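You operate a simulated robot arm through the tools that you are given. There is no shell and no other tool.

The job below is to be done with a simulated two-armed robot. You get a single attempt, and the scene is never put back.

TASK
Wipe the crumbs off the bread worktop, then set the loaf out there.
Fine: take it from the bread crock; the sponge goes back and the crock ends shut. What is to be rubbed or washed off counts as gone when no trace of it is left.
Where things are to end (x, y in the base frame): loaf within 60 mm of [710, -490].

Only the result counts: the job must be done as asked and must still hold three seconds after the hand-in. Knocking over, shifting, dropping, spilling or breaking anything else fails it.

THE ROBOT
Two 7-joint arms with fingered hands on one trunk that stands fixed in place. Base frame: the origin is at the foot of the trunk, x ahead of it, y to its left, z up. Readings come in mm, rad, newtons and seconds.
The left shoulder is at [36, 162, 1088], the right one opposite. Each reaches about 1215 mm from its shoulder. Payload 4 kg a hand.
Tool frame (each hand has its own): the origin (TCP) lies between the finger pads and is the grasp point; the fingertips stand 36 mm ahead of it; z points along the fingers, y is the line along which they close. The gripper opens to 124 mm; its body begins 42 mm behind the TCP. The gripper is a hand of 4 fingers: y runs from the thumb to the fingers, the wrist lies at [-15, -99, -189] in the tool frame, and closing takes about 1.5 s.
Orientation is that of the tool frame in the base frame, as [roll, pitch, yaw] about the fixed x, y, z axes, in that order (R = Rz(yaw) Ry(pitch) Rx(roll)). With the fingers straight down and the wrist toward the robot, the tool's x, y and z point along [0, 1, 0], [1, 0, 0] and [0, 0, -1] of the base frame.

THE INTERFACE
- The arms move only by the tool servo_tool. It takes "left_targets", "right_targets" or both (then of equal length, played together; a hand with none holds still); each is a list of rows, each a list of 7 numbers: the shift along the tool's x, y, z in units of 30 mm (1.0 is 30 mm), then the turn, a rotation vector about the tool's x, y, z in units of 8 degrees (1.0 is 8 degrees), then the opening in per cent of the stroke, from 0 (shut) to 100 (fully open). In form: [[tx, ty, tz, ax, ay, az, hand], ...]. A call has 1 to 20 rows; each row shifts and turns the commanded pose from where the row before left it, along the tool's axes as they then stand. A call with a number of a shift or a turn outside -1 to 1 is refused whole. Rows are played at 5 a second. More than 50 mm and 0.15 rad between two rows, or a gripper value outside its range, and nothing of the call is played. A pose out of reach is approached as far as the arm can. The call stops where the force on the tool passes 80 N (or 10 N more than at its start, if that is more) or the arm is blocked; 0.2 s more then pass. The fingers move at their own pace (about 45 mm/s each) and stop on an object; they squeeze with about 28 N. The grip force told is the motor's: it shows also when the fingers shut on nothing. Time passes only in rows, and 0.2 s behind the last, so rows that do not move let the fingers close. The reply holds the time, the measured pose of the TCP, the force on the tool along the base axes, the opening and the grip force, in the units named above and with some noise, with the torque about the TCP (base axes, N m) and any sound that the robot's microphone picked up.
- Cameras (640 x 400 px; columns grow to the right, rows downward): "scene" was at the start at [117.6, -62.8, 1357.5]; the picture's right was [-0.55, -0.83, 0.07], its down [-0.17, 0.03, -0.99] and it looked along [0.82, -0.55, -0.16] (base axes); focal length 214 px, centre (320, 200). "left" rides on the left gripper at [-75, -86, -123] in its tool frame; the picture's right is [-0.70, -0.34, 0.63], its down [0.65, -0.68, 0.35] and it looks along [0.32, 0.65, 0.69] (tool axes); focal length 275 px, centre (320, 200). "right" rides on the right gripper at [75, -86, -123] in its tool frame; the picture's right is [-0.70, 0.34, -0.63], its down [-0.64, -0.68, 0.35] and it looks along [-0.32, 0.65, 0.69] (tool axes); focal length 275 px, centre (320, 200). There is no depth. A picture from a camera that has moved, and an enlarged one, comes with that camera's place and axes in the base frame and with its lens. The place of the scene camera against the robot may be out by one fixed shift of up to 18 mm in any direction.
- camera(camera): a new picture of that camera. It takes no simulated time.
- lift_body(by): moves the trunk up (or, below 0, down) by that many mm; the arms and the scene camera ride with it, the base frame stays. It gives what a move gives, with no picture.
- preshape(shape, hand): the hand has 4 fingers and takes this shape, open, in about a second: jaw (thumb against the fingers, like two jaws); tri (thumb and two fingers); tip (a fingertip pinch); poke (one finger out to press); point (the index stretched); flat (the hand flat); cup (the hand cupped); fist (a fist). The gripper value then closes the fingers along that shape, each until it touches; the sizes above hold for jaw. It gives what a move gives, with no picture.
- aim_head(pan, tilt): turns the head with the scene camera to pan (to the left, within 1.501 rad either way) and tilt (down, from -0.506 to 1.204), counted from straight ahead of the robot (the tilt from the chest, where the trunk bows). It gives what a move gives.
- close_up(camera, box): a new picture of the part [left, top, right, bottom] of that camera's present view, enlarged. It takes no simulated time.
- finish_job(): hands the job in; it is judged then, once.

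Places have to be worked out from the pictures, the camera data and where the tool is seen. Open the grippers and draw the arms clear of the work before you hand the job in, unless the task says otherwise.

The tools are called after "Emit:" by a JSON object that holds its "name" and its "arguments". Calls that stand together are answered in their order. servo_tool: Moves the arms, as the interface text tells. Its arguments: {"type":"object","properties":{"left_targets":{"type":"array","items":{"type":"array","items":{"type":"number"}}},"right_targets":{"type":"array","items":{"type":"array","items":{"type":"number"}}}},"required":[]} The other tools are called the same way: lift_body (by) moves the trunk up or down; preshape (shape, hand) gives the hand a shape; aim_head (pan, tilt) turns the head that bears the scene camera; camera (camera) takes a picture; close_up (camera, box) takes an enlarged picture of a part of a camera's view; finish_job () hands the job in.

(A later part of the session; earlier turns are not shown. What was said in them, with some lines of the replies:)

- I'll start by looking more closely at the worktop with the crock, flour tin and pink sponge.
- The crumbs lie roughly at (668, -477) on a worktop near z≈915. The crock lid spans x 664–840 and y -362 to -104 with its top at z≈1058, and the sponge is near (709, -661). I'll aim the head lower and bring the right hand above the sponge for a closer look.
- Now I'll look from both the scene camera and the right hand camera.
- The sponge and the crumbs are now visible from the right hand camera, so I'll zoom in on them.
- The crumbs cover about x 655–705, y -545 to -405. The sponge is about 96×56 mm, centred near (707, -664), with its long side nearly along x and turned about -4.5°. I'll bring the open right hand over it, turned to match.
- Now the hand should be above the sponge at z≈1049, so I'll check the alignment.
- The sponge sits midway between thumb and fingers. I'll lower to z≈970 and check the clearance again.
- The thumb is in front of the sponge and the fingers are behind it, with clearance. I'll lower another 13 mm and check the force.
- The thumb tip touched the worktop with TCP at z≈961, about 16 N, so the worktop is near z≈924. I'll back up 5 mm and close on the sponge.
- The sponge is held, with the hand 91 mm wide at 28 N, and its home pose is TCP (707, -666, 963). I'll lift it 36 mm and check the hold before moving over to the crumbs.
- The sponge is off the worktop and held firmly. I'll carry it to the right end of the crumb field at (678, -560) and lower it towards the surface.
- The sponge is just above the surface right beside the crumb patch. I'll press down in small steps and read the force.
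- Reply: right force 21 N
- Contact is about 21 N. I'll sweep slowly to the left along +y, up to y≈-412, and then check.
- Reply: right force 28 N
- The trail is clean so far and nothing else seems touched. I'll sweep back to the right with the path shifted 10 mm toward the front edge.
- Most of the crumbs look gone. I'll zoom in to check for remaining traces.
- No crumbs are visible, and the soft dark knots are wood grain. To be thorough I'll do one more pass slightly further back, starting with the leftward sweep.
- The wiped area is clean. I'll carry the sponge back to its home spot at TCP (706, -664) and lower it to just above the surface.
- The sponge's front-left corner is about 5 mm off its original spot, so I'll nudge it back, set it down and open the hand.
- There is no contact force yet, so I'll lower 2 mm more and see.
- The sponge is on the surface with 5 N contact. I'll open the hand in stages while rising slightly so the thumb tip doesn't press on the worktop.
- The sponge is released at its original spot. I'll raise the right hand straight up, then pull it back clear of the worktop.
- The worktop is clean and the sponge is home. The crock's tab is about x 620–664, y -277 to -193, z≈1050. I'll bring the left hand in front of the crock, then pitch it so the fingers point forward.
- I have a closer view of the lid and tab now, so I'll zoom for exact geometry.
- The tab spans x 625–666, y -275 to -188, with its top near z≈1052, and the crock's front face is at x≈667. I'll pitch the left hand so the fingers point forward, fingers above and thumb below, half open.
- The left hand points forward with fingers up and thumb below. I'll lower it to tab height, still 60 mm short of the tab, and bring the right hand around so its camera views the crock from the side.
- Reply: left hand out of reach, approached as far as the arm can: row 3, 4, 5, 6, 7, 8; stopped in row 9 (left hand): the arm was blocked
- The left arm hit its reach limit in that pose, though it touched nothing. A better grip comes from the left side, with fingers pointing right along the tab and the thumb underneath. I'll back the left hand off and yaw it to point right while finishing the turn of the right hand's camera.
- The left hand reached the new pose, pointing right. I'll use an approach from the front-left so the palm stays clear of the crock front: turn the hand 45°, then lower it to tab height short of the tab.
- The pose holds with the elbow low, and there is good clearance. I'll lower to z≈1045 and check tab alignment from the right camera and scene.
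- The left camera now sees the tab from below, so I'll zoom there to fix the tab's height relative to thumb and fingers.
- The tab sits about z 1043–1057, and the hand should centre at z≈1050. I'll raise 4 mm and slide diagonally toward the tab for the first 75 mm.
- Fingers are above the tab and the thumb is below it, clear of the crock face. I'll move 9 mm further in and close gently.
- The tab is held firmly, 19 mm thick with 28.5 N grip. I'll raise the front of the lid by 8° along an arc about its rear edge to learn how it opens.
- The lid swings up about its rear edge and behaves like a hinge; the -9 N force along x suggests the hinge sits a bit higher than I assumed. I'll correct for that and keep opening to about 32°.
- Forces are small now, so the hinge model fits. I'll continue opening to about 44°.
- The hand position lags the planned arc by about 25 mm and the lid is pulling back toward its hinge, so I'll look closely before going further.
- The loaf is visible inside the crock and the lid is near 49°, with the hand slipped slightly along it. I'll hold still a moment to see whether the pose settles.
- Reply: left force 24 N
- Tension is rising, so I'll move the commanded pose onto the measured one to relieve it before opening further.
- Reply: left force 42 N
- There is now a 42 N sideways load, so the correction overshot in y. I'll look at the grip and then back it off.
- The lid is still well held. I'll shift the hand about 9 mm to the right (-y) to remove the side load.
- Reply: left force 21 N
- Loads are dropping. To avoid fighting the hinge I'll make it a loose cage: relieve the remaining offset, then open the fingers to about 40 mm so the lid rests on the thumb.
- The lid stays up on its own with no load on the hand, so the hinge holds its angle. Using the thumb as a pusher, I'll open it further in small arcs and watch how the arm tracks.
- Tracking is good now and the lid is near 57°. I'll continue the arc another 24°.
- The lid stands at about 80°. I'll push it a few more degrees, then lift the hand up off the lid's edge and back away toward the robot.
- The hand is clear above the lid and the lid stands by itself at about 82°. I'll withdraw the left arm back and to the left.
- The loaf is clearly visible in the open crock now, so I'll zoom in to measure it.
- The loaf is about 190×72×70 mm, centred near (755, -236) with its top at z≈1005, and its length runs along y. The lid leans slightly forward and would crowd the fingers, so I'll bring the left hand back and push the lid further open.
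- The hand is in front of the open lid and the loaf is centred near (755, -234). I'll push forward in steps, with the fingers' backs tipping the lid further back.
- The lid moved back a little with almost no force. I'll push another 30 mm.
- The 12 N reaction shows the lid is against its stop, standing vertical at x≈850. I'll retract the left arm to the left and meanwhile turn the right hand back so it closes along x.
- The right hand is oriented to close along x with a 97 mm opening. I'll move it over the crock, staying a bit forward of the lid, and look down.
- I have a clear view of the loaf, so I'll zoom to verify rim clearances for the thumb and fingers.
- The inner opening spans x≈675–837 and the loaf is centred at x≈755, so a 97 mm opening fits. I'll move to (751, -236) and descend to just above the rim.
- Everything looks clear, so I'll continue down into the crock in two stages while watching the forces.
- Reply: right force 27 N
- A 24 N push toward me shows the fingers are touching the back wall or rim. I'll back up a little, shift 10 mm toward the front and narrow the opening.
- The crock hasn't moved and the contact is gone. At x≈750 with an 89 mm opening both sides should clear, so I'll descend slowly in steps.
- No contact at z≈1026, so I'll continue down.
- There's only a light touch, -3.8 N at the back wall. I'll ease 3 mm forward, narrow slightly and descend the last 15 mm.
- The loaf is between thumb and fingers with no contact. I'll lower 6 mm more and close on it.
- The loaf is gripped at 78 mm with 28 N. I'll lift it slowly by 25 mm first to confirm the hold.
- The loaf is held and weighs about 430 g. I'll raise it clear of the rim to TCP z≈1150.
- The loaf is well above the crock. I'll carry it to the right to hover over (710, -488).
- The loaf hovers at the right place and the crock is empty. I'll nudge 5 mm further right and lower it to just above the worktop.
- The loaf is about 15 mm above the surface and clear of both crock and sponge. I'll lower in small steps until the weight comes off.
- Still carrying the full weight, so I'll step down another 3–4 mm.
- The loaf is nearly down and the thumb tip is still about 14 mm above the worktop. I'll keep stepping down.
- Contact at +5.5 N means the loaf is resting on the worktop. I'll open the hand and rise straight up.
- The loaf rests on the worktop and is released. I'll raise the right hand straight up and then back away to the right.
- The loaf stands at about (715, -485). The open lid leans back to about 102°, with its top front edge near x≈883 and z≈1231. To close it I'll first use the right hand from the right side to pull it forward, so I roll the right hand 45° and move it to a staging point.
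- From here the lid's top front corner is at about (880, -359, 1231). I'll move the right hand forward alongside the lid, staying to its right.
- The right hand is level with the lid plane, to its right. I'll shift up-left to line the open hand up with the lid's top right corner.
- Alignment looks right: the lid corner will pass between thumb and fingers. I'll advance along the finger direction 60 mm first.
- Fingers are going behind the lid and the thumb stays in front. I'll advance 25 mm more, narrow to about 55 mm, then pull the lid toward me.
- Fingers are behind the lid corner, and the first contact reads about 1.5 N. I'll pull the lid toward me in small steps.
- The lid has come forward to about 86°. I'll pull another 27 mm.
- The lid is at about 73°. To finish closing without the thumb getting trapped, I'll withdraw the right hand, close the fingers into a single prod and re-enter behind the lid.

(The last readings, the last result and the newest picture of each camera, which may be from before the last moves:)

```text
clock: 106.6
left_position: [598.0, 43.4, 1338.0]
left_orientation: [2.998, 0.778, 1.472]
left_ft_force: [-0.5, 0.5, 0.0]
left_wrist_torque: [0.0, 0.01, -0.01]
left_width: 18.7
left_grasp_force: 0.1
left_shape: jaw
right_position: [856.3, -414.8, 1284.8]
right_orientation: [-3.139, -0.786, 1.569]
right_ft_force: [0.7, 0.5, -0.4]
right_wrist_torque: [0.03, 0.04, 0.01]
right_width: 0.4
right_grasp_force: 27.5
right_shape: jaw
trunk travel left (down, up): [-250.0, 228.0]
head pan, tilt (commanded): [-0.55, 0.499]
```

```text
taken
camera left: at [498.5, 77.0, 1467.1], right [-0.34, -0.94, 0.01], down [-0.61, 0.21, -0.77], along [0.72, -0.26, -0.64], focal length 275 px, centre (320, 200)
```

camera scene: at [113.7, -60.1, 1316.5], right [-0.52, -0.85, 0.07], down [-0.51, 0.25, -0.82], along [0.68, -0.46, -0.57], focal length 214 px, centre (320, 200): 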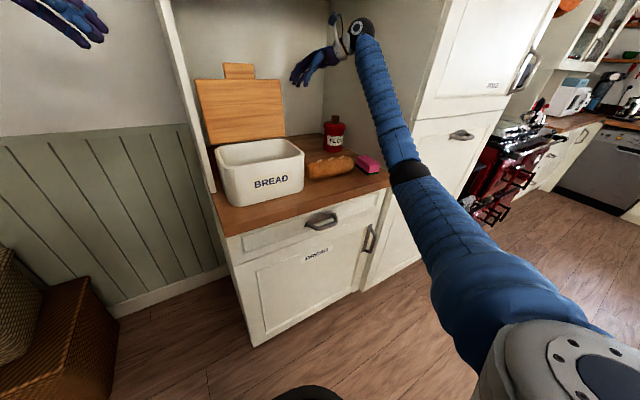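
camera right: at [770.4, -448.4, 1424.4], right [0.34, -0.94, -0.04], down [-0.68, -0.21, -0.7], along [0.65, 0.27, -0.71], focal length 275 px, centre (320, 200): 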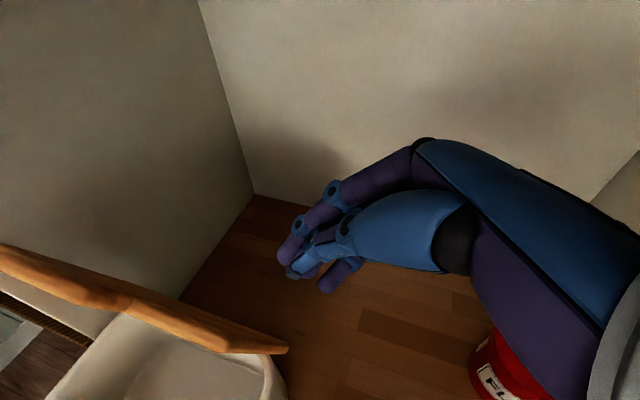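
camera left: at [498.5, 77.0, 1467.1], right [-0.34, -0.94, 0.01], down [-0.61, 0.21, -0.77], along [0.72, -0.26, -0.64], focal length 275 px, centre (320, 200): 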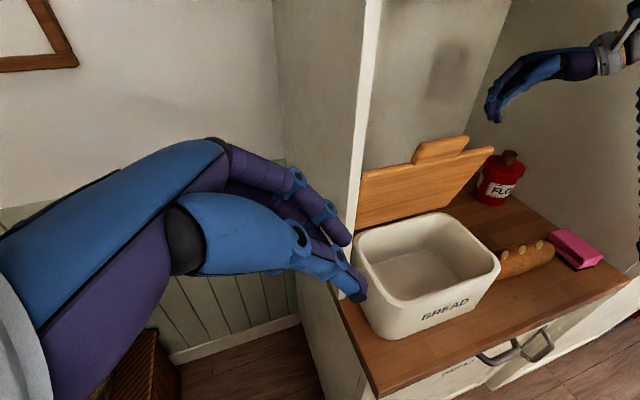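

The lid holds at about 75° with its top corner near (802, -360, 1224). The closed fingers will pass just behind it, so I'll move in along the finger direction.

Emit:
{"name": "servo_tool", "arguments": {"right_targets": [[0, 0.05, 0.65, 0, 0, 0, 0], [0, 0, 0.7, 0, 0, 0, 0], [0, 0, 0.7, 0, 0, 0, 0], [0, 0, 0.6, 0, 0, 0, 0], [0, 0, 0, 0, 0, 0, 0]]}}

Emit:
{"name": "camera", "arguments": {"camera": "right"}}

Emit:
{"name": "camera", "arguments": {"camera": "left"}}

```text
clock: 107.8
left_position: [597.6, 42.7, 1338.2]
left_orientation: [2.997, 0.776, 1.472]
left_ft_force: [0.0, 0.3, 0.3]
left_wrist_torque: [0.01, -0.01, 0.01]
left_width: 18.7
left_grasp_force: 0.0
left_shape: jaw
right_position: [855.0, -358.3, 1228.6]
right_orientation: [3.141, -0.786, 1.568]
right_ft_force: [0.5, -1.1, 0.4]
right_wrist_torque: [-0.02, 0.01, 0.0]
right_width: 0.0
right_grasp_force: 27.8
right_shape: jaw
trunk travel left (down, up): [-250.0, 228.0]
head pan, tilt (commanded): [-0.55, 0.499]
```

```text
taken
camera right: at [769.3, -392.7, 1369.0], right [0.34, -0.94, -0.04], down [-0.68, -0.21, -0.7], along [0.65, 0.27, -0.71], focal length 275 px, centre (320, 200)
```

right: 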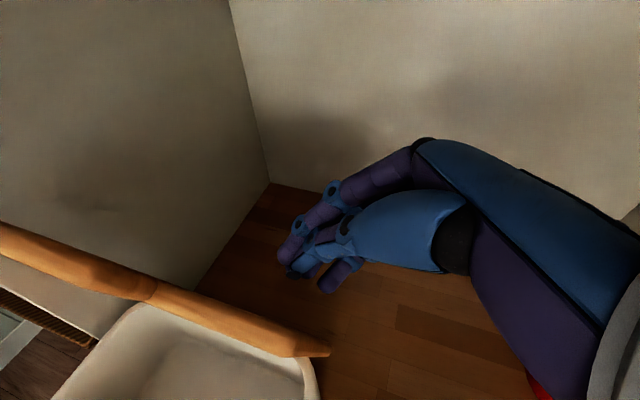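

```text
taken
camera left: at [498.0, 76.7, 1467.4], right [-0.34, -0.94, 0.01], down [-0.61, 0.21, -0.77], along [0.72, -0.26, -0.64], focal length 275 px, centre (320, 200)
```

left: 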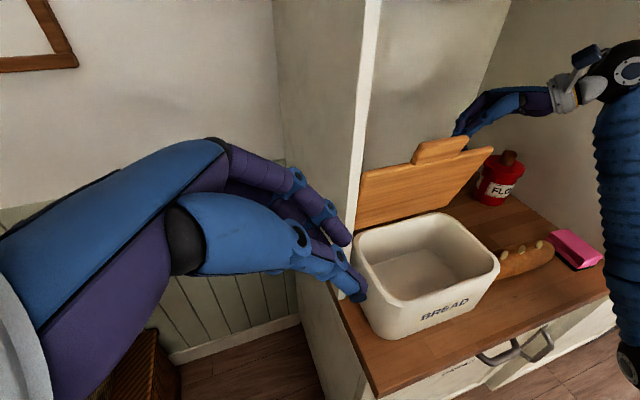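

The closed fingers are behind the lid near its right side. I'll pull along the closing arc, keeping the fingertips on its back face, from about 75° to 45°.

Emit:
{"name": "servo_tool", "arguments": {"right_targets": [[-0.04, -0.3, 0.41, 0, 0, 0, 0], [0, -0.3, 0, 0, 0, 0, 0], [-0.063, -0.557, 0.063, 0, 0, 0, 0], [-0.063, -0.557, 0.063, 0, 0, 0, 0], [-0.11, -0.4, 0.11, 0, 0, 0, 0], [-0.11, -0.393, 0.11, 0, 0, 0, 0], [-0.157, -0.361, 0.157, 0, 0, 0, 0], [-0.157, -0.361, 0.157, 0, 0, 0, 0], [0, 0, 0, 0, 0, 0, 0]]}}

Emit:
{"name": "camera", "arguments": {"camera": "left"}}

Emit:
{"name": "camera", "arguments": {"camera": "right"}}

Emit:
{"name": "camera", "arguments": {"camera": "scene"}}

```text
clock: 109.8
left_position: [598.1, 43.8, 1338.5]
left_orientation: [2.996, 0.777, 1.468]
left_ft_force: [0.3, 0.1, -0.4]
left_wrist_torque: [-0.02, 0.0, 0.03]
left_width: 18.8
left_grasp_force: 0.0
left_shape: jaw
right_position: [758.3, -350.2, 1192.3]
right_orientation: [-3.14, -0.785, 1.568]
right_ft_force: [0.2, -0.2, 0.6]
right_wrist_torque: [0.01, 0.0, 0.03]
right_width: 0.0
right_grasp_force: 28.3
right_shape: jaw
trunk travel left (down, up): [-250.0, 228.0]
head pan, tilt (commanded): [-0.55, 0.499]
```

```text
taken
camera left: at [498.3, 76.8, 1467.2], right [-0.34, -0.94, 0.01], down [-0.61, 0.21, -0.77], along [0.72, -0.26, -0.64], focal length 275 px, centre (320, 200)
```

left: 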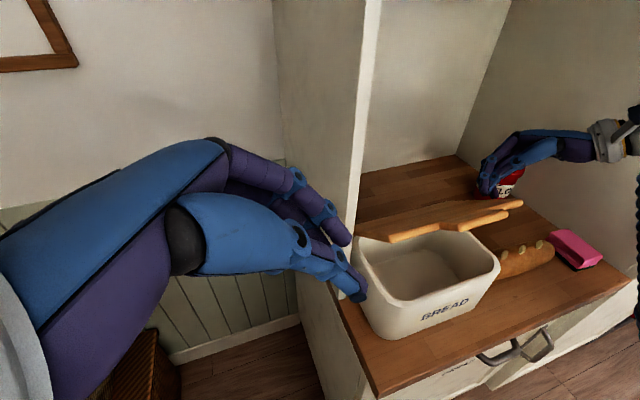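

```text
taken
camera right: at [673.4, -383.8, 1331.4], right [0.34, -0.94, -0.04], down [-0.68, -0.21, -0.7], along [0.65, 0.27, -0.71], focal length 275 px, centre (320, 200)
```

right: 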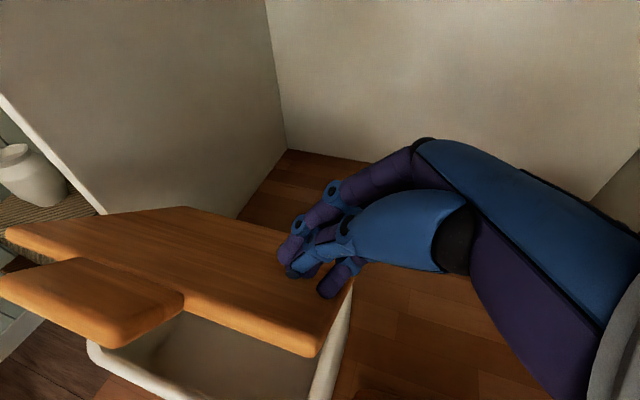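

```text
taken
camera scene: at [114.2, -59.6, 1316.4], right [-0.52, -0.85, 0.07], down [-0.51, 0.25, -0.82], along [0.68, -0.46, -0.57], focal length 214 px, centre (320, 200)
```

scene: 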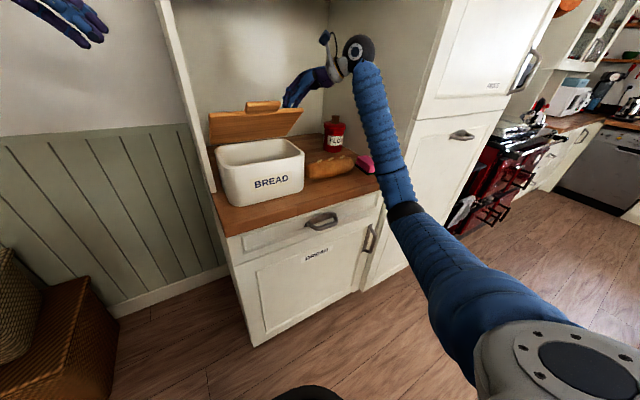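

The lid follows smoothly and is now at about 42°. I'll continue the arc down to about 8°.

Emit:
{"name": "servo_tool", "arguments": {"right_targets": [[-0.199, -0.322, 0.199, 0, 0, 0, 0], [-0.199, -0.322, 0.199, 0, 0, 0, 0], [-0.236, -0.265, 0.236, 0, 0, 0, 0], [-0.236, -0.265, 0.236, 0, 0, 0, 0], [-0.264, -0.203, 0.264, 0, 0, 0, 0], [-0.264, -0.203, 0.264, 0, 0, 0, 0], [-0.2, -0.1, 0.2, 0, 0, 0, 0], [-0.2, -0.1, 0.2, 0, 0, 0, 0], [0, 0, 0, 0, 0, 0, 0]]}}

Emit:
{"name": "camera", "arguments": {"camera": "left"}}

Emit:
{"name": "camera", "arguments": {"camera": "right"}}

Emit:
{"name": "camera", "arguments": {"camera": "scene"}}

```text
clock: 111.8
left_position: [598.6, 42.1, 1338.0]
left_orientation: [2.998, 0.776, 1.472]
left_ft_force: [-0.4, 0.2, -0.1]
left_wrist_torque: [0.02, -0.01, -0.05]
left_width: 19.0
left_grasp_force: 0.0
left_shape: jaw
right_position: [705.9, -349.3, 1113.7]
right_orientation: [3.142, -0.785, 1.567]
right_ft_force: [-0.7, -0.4, 1.1]
right_wrist_torque: [-0.02, 0.05, 0.0]
right_width: 0.0
right_grasp_force: 28.0
right_shape: jaw
trunk travel left (down, up): [-250.0, 228.0]
head pan, tilt (commanded): [-0.55, 0.499]
```

```text
taken
camera left: at [498.2, 76.8, 1467.2], right [-0.34, -0.94, 0.01], down [-0.61, 0.21, -0.77], along [0.72, -0.26, -0.64], focal length 275 px, centre (320, 200)
```

left: 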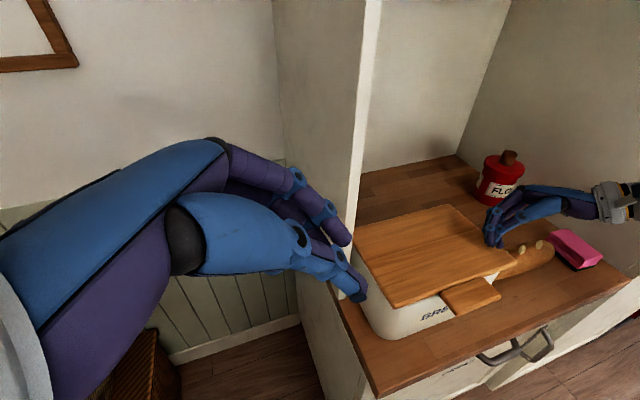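

```text
taken
camera right: at [620.2, -383.6, 1253.6], right [0.34, -0.94, -0.04], down [-0.68, -0.21, -0.7], along [0.65, 0.27, -0.71], focal length 275 px, centre (320, 200)
```

right: 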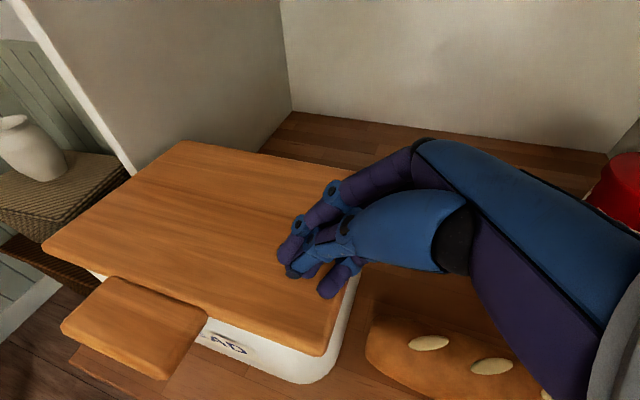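

```text
taken
camera scene: at [114.2, -59.7, 1316.4], right [-0.52, -0.85, 0.07], down [-0.51, 0.25, -0.82], along [0.68, -0.46, -0.57], focal length 214 px, centre (320, 200)
```

scene: 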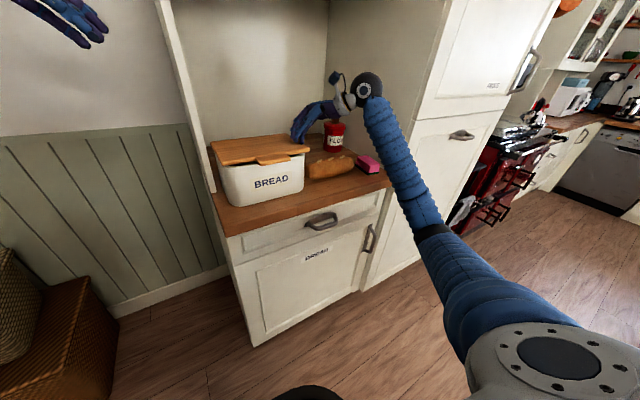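

The lid is nearly shut, so I'll press straight down in small steps until it seats.

Emit:
{"name": "servo_tool", "arguments": {"right_targets": [[-0.14, -0.05, 0.14, 0, 0, 0, 0], [-0.14, -0.05, 0.14, 0, 0, 0, 0], [0, 0, 0, 0, 0, 0, 0]]}}

```text
clock: 112.6
left_position: [597.4, 44.5, 1339.7]
left_orientation: [2.996, 0.778, 1.469]
left_ft_force: [-0.1, 0.0, -0.4]
left_wrist_torque: [0.0, 0.01, -0.01]
left_width: 18.7
left_grasp_force: 0.2
left_shape: jaw
right_position: [702.5, -350.2, 1103.7]
right_orientation: [3.139, -0.786, 1.571]
right_ft_force: [3.7, 2.3, 14.5]
right_wrist_torque: [0.13, -0.02, -0.05]
right_width: 0.1
right_grasp_force: 28.2
right_shape: jaw
trunk travel left (down, up): [-250.0, 228.0]
head pan, tilt (commanded): [-0.55, 0.499]
```

The force rose to 14.5 N, so the lid seems seated. I'll compare it with the original closed view.

Emit:
{"name": "close_up", "arguments": {"camera": "scene", "box": [200, 120, 320, 215]}}

Emit:
{"name": "close_up", "arguments": {"camera": "left", "box": [340, 180, 560, 360]}}

Emit:
{"name": "camera", "arguments": {"camera": "right"}}

```text
4.21 times, centred on (260, 168) of scene
camera zoom: at [113.6, -58.9, 1316.7], right [-0.52, -0.85, 0.07], down [-0.51, 0.25, -0.82], along [0.68, -0.46, -0.57], focal length 903 px, centre (573, 337)
```

zoom: 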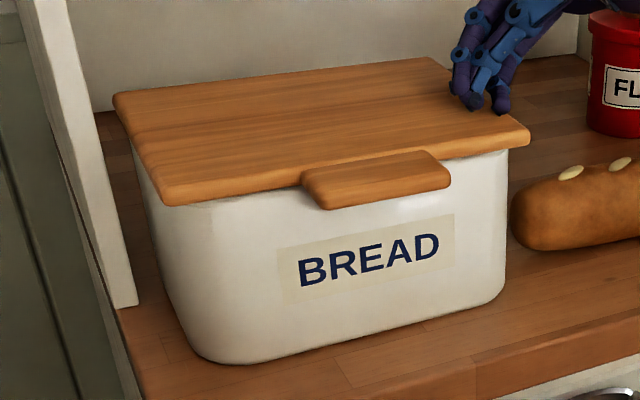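

```text
2.22 times, centred on (450, 270) of left
camera zoom: at [497.5, 77.7, 1467.7], right [-0.34, -0.94, 0.01], down [-0.61, 0.21, -0.77], along [0.72, -0.26, -0.64], focal length 612 px, centre (31, 44)
```

zoom: 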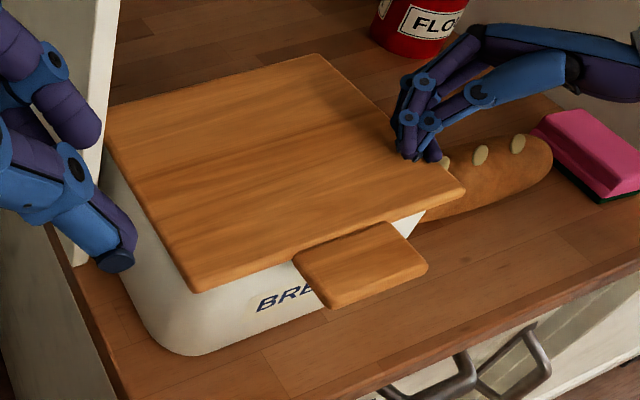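

```text
taken
camera right: at [615.7, -383.4, 1244.0], right [0.34, -0.94, -0.04], down [-0.68, -0.21, -0.7], along [0.65, 0.27, -0.71], focal length 275 px, centre (320, 200)
```

right: 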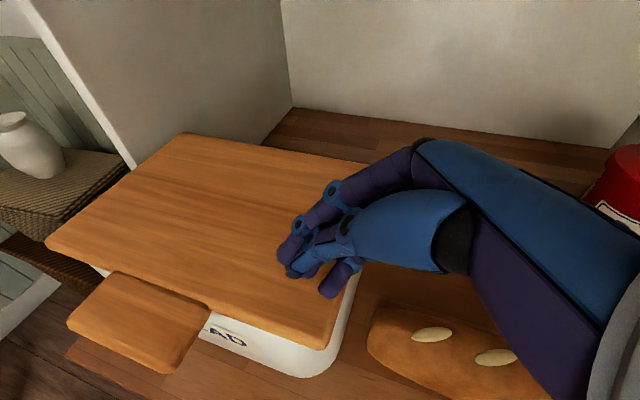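

The lid matches the original closed view and the crock hasn't moved. I'll raise the right hand straight up and back it away.

Emit:
{"name": "servo_tool", "arguments": {"right_targets": [[0.3, 0, -0.3, 0, 0, 0, 0], [0.6, 0, -0.6, 0, 0, 0, 0], [0.7, 0, -0.7, 0, 0, 0, 0], [0.7, 0, -0.7, 0, 0, 0, 0], [0.7, 0, -0.7, 0, 0, 0, 0], [0, -0.9, 0, 0, 0, 0, 10], [0, -0.9, 0, 0, 0, 0, 30], [0, -0.9, 0, 0, 0, 0, 60], [0, -0.9, 0, 0, 0, 0, 80], [0, -0.9, 0, 0, 0, 0, 90], [-0.5, -0.5, -0.5, 0, 0, 0, 100], [-0.6, -0.3, -0.6, 0, 0, 0, 100], [-0.6, 0, -0.6, 0, 0, 0, 100], [-0.6, 0, -0.6, 0, 0, 0, 100], [-0.6, 0, -0.6, 0, 0, 0, 100], [0, 0, 0, 0, 0, 0, 100]], "left_targets": [[0, 0, 0, 0, 0, 0, 30], [0, 0, 0, 0, 0, 0, 60], [0, 0, 0, 0, 0, 0, 100], [0, 0, 0, 0, 0, 0, 100], [0, 0, 0, 0, 0, 0, 100], [0, 0, 0, 0, 0, 0, 100], [0, 0, 0, 0, 0, 0, 100], [0, 0, 0, 0, 0, 0, 100], [0, 0, 0, 0, 0, 0, 100], [0, 0, 0, 0, 0, 0, 100], [0, 0, 0, 0, 0, 0, 100], [0, 0, 0, 0, 0, 0, 100], [0, 0, 0, 0, 0, 0, 100], [0, 0, 0, 0, 0, 0, 100], [0, 0, 0, 0, 0, 0, 100], [0, 0, 0, 0, 0, 0, 100]]}}

Emit:
{"name": "camera", "arguments": {"camera": "scene"}}

Emit:
{"name": "camera", "arguments": {"camera": "right"}}

Emit:
{"name": "camera", "arguments": {"camera": "left"}}

```text
clock: 116.0
left_position: [598.1, 42.5, 1337.0]
left_orientation: [2.997, 0.778, 1.47]
left_ft_force: [0.1, 0.1, -0.3]
left_wrist_torque: [-0.04, 0.01, 0.0]
left_width: 123.8
left_grasp_force: 0.0
left_shape: jaw
right_position: [542.7, -472.9, 1230.4]
right_orientation: [-3.137, -0.785, 1.565]
right_ft_force: [-0.1, -0.5, 0.6]
right_wrist_torque: [0.03, 0.03, 0.03]
right_width: 123.9
right_grasp_force: 0.1
right_shape: jaw
trunk travel left (down, up): [-250.0, 228.0]
head pan, tilt (commanded): [-0.55, 0.499]
```

```text
taken
camera scene: at [114.1, -59.5, 1316.4], right [-0.52, -0.85, 0.07], down [-0.51, 0.25, -0.82], along [0.68, -0.46, -0.57], focal length 214 px, centre (320, 200)
```

scene: 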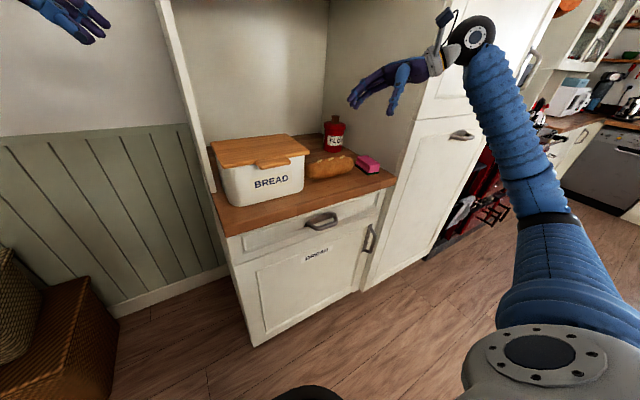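

```text
taken
camera right: at [458.0, -506.5, 1370.7], right [0.34, -0.94, -0.04], down [-0.68, -0.21, -0.7], along [0.65, 0.27, -0.71], focal length 275 px, centre (320, 200)
```

right: 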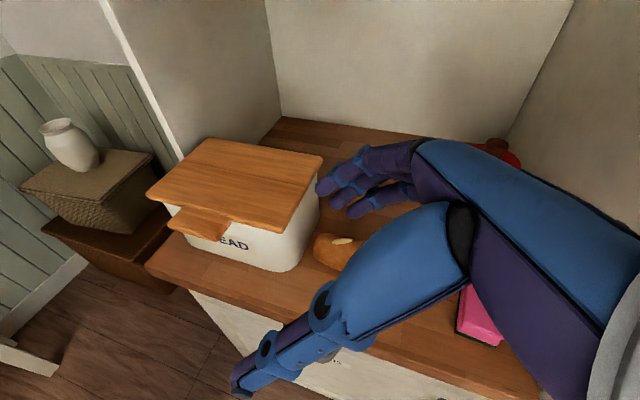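

```text
taken
camera left: at [498.2, 76.9, 1467.2], right [-0.34, -0.94, 0.01], down [-0.61, 0.21, -0.77], along [0.72, -0.26, -0.64], focal length 275 px, centre (320, 200)
```

left: 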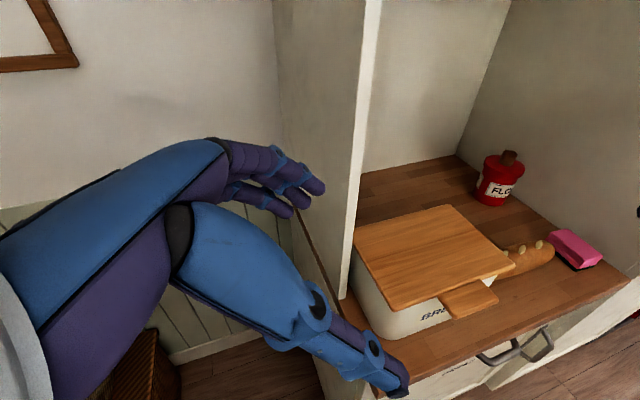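

The crock is shut, the loaf is set out, the sponge is back and both grippers are open. I'll take final close-ups to verify before handing in.

Emit:
{"name": "close_up", "arguments": {"camera": "scene", "box": [200, 110, 410, 240]}}

Emit:
{"name": "close_up", "arguments": {"camera": "left", "box": [420, 190, 640, 360]}}

```text
3.05 times, centred on (305, 175) of scene
camera zoom: at [114.1, -59.5, 1316.4], right [-0.52, -0.85, 0.07], down [-0.51, 0.25, -0.82], along [0.68, -0.46, -0.57], focal length 654 px, centre (366, 276)
```

zoom: 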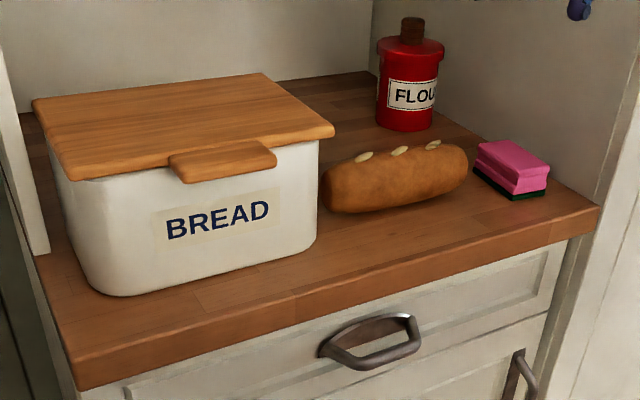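

```text
2.35 times, centred on (530, 275) of left
camera zoom: at [498.2, 76.9, 1467.2], right [-0.34, -0.94, 0.01], down [-0.61, 0.21, -0.77], along [0.72, -0.26, -0.64], focal length 648 px, centre (-174, 24)
```

zoom: 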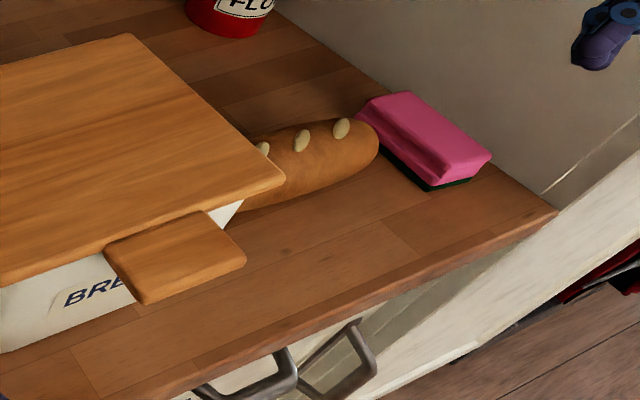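

Everything is in place: clean worktop, loaf near (715, -485), sponge home and lid shut. I'll draw both arms back a little further before handing in.

Emit:
{"name": "servo_tool", "arguments": {"left_targets": [[-0.058, -0.83, -0.06, 0, 0, 0, 100], [-0.058, -0.83, -0.06, 0, 0, 0, 100], [-0.058, -0.83, -0.06, 0, 0, 0, 100], [0, 0, 0, 0, 0, 0, 100]], "right_targets": [[0, -0.83, 0, 0, 0, 0, 100], [0, -0.83, 0, 0, 0, 0, 100], [0, -0.83, 0, 0, 0, 0, 100], [0, 0, 0, 0, 0, 0, 100]]}}

Emit:
{"name": "camera", "arguments": {"camera": "scene"}}

```text
clock: 117.0
left_position: [523.7, 40.1, 1336.7]
left_orientation: [3.001, 0.777, 1.472]
left_ft_force: [-0.2, 0.4, -0.6]
left_wrist_torque: [0.0, 0.04, -0.01]
left_width: 124.1
left_grasp_force: 0.1
left_shape: jaw
right_position: [467.5, -471.4, 1230.5]
right_orientation: [-3.138, -0.786, 1.567]
right_ft_force: [-0.1, 0.1, 0.3]
right_wrist_torque: [0.01, 0.0, 0.01]
right_width: 123.7
right_grasp_force: 0.1
right_shape: jaw
trunk travel left (down, up): [-250.0, 228.0]
head pan, tilt (commanded): [-0.55, 0.499]
```

```text
taken
camera scene: at [114.8, -60.0, 1316.2], right [-0.52, -0.85, 0.07], down [-0.52, 0.25, -0.82], along [0.68, -0.46, -0.57], focal length 214 px, centre (320, 200)
```

scene: 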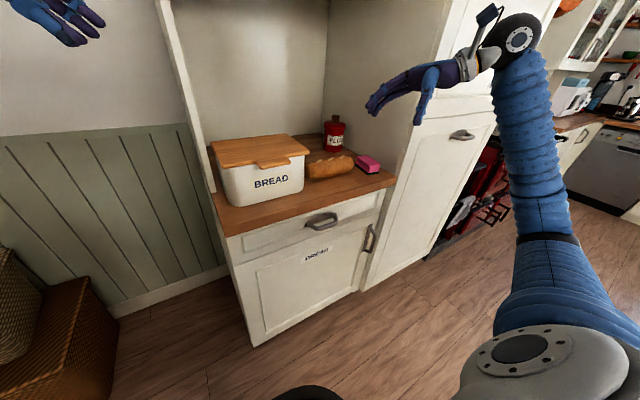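

The arms are clear with grippers open, the crock is shut, the loaf is at its spot and the sponge is back, so I'm handing in the job.

Emit:
{"name": "finish_job", "arguments": {}}

```text
The job is handed in.
```

The job is handed in. The crumbs are wiped off the bread worktop and the loaf is set out there. No result came back from the judging, so this is what I saw in the last pictures before handing in:

- **Worktop:** I made four passes with the sponge. Close-ups after wiping showed no crumbs, only the wood grain.
- **Loaf:** it rests at about (715, -485), within the 60 mm allowed around (710, -490).
- **Sponge:** it is back where it was, to within a few millimetres.
- **Crock:** the lid is shut and looks the same as at the start. The crock has not visibly moved.
- **Arms:** both are drawn back clear of the worktop with the grippers open.

While I opened the lid, the left hand pushed sideways on it with about 42 N for a moment. When I first reached for the loaf, the right hand pressed on the crock's back rim with about 24 N. The pictures taken after both showed no sign that anything had shifted.
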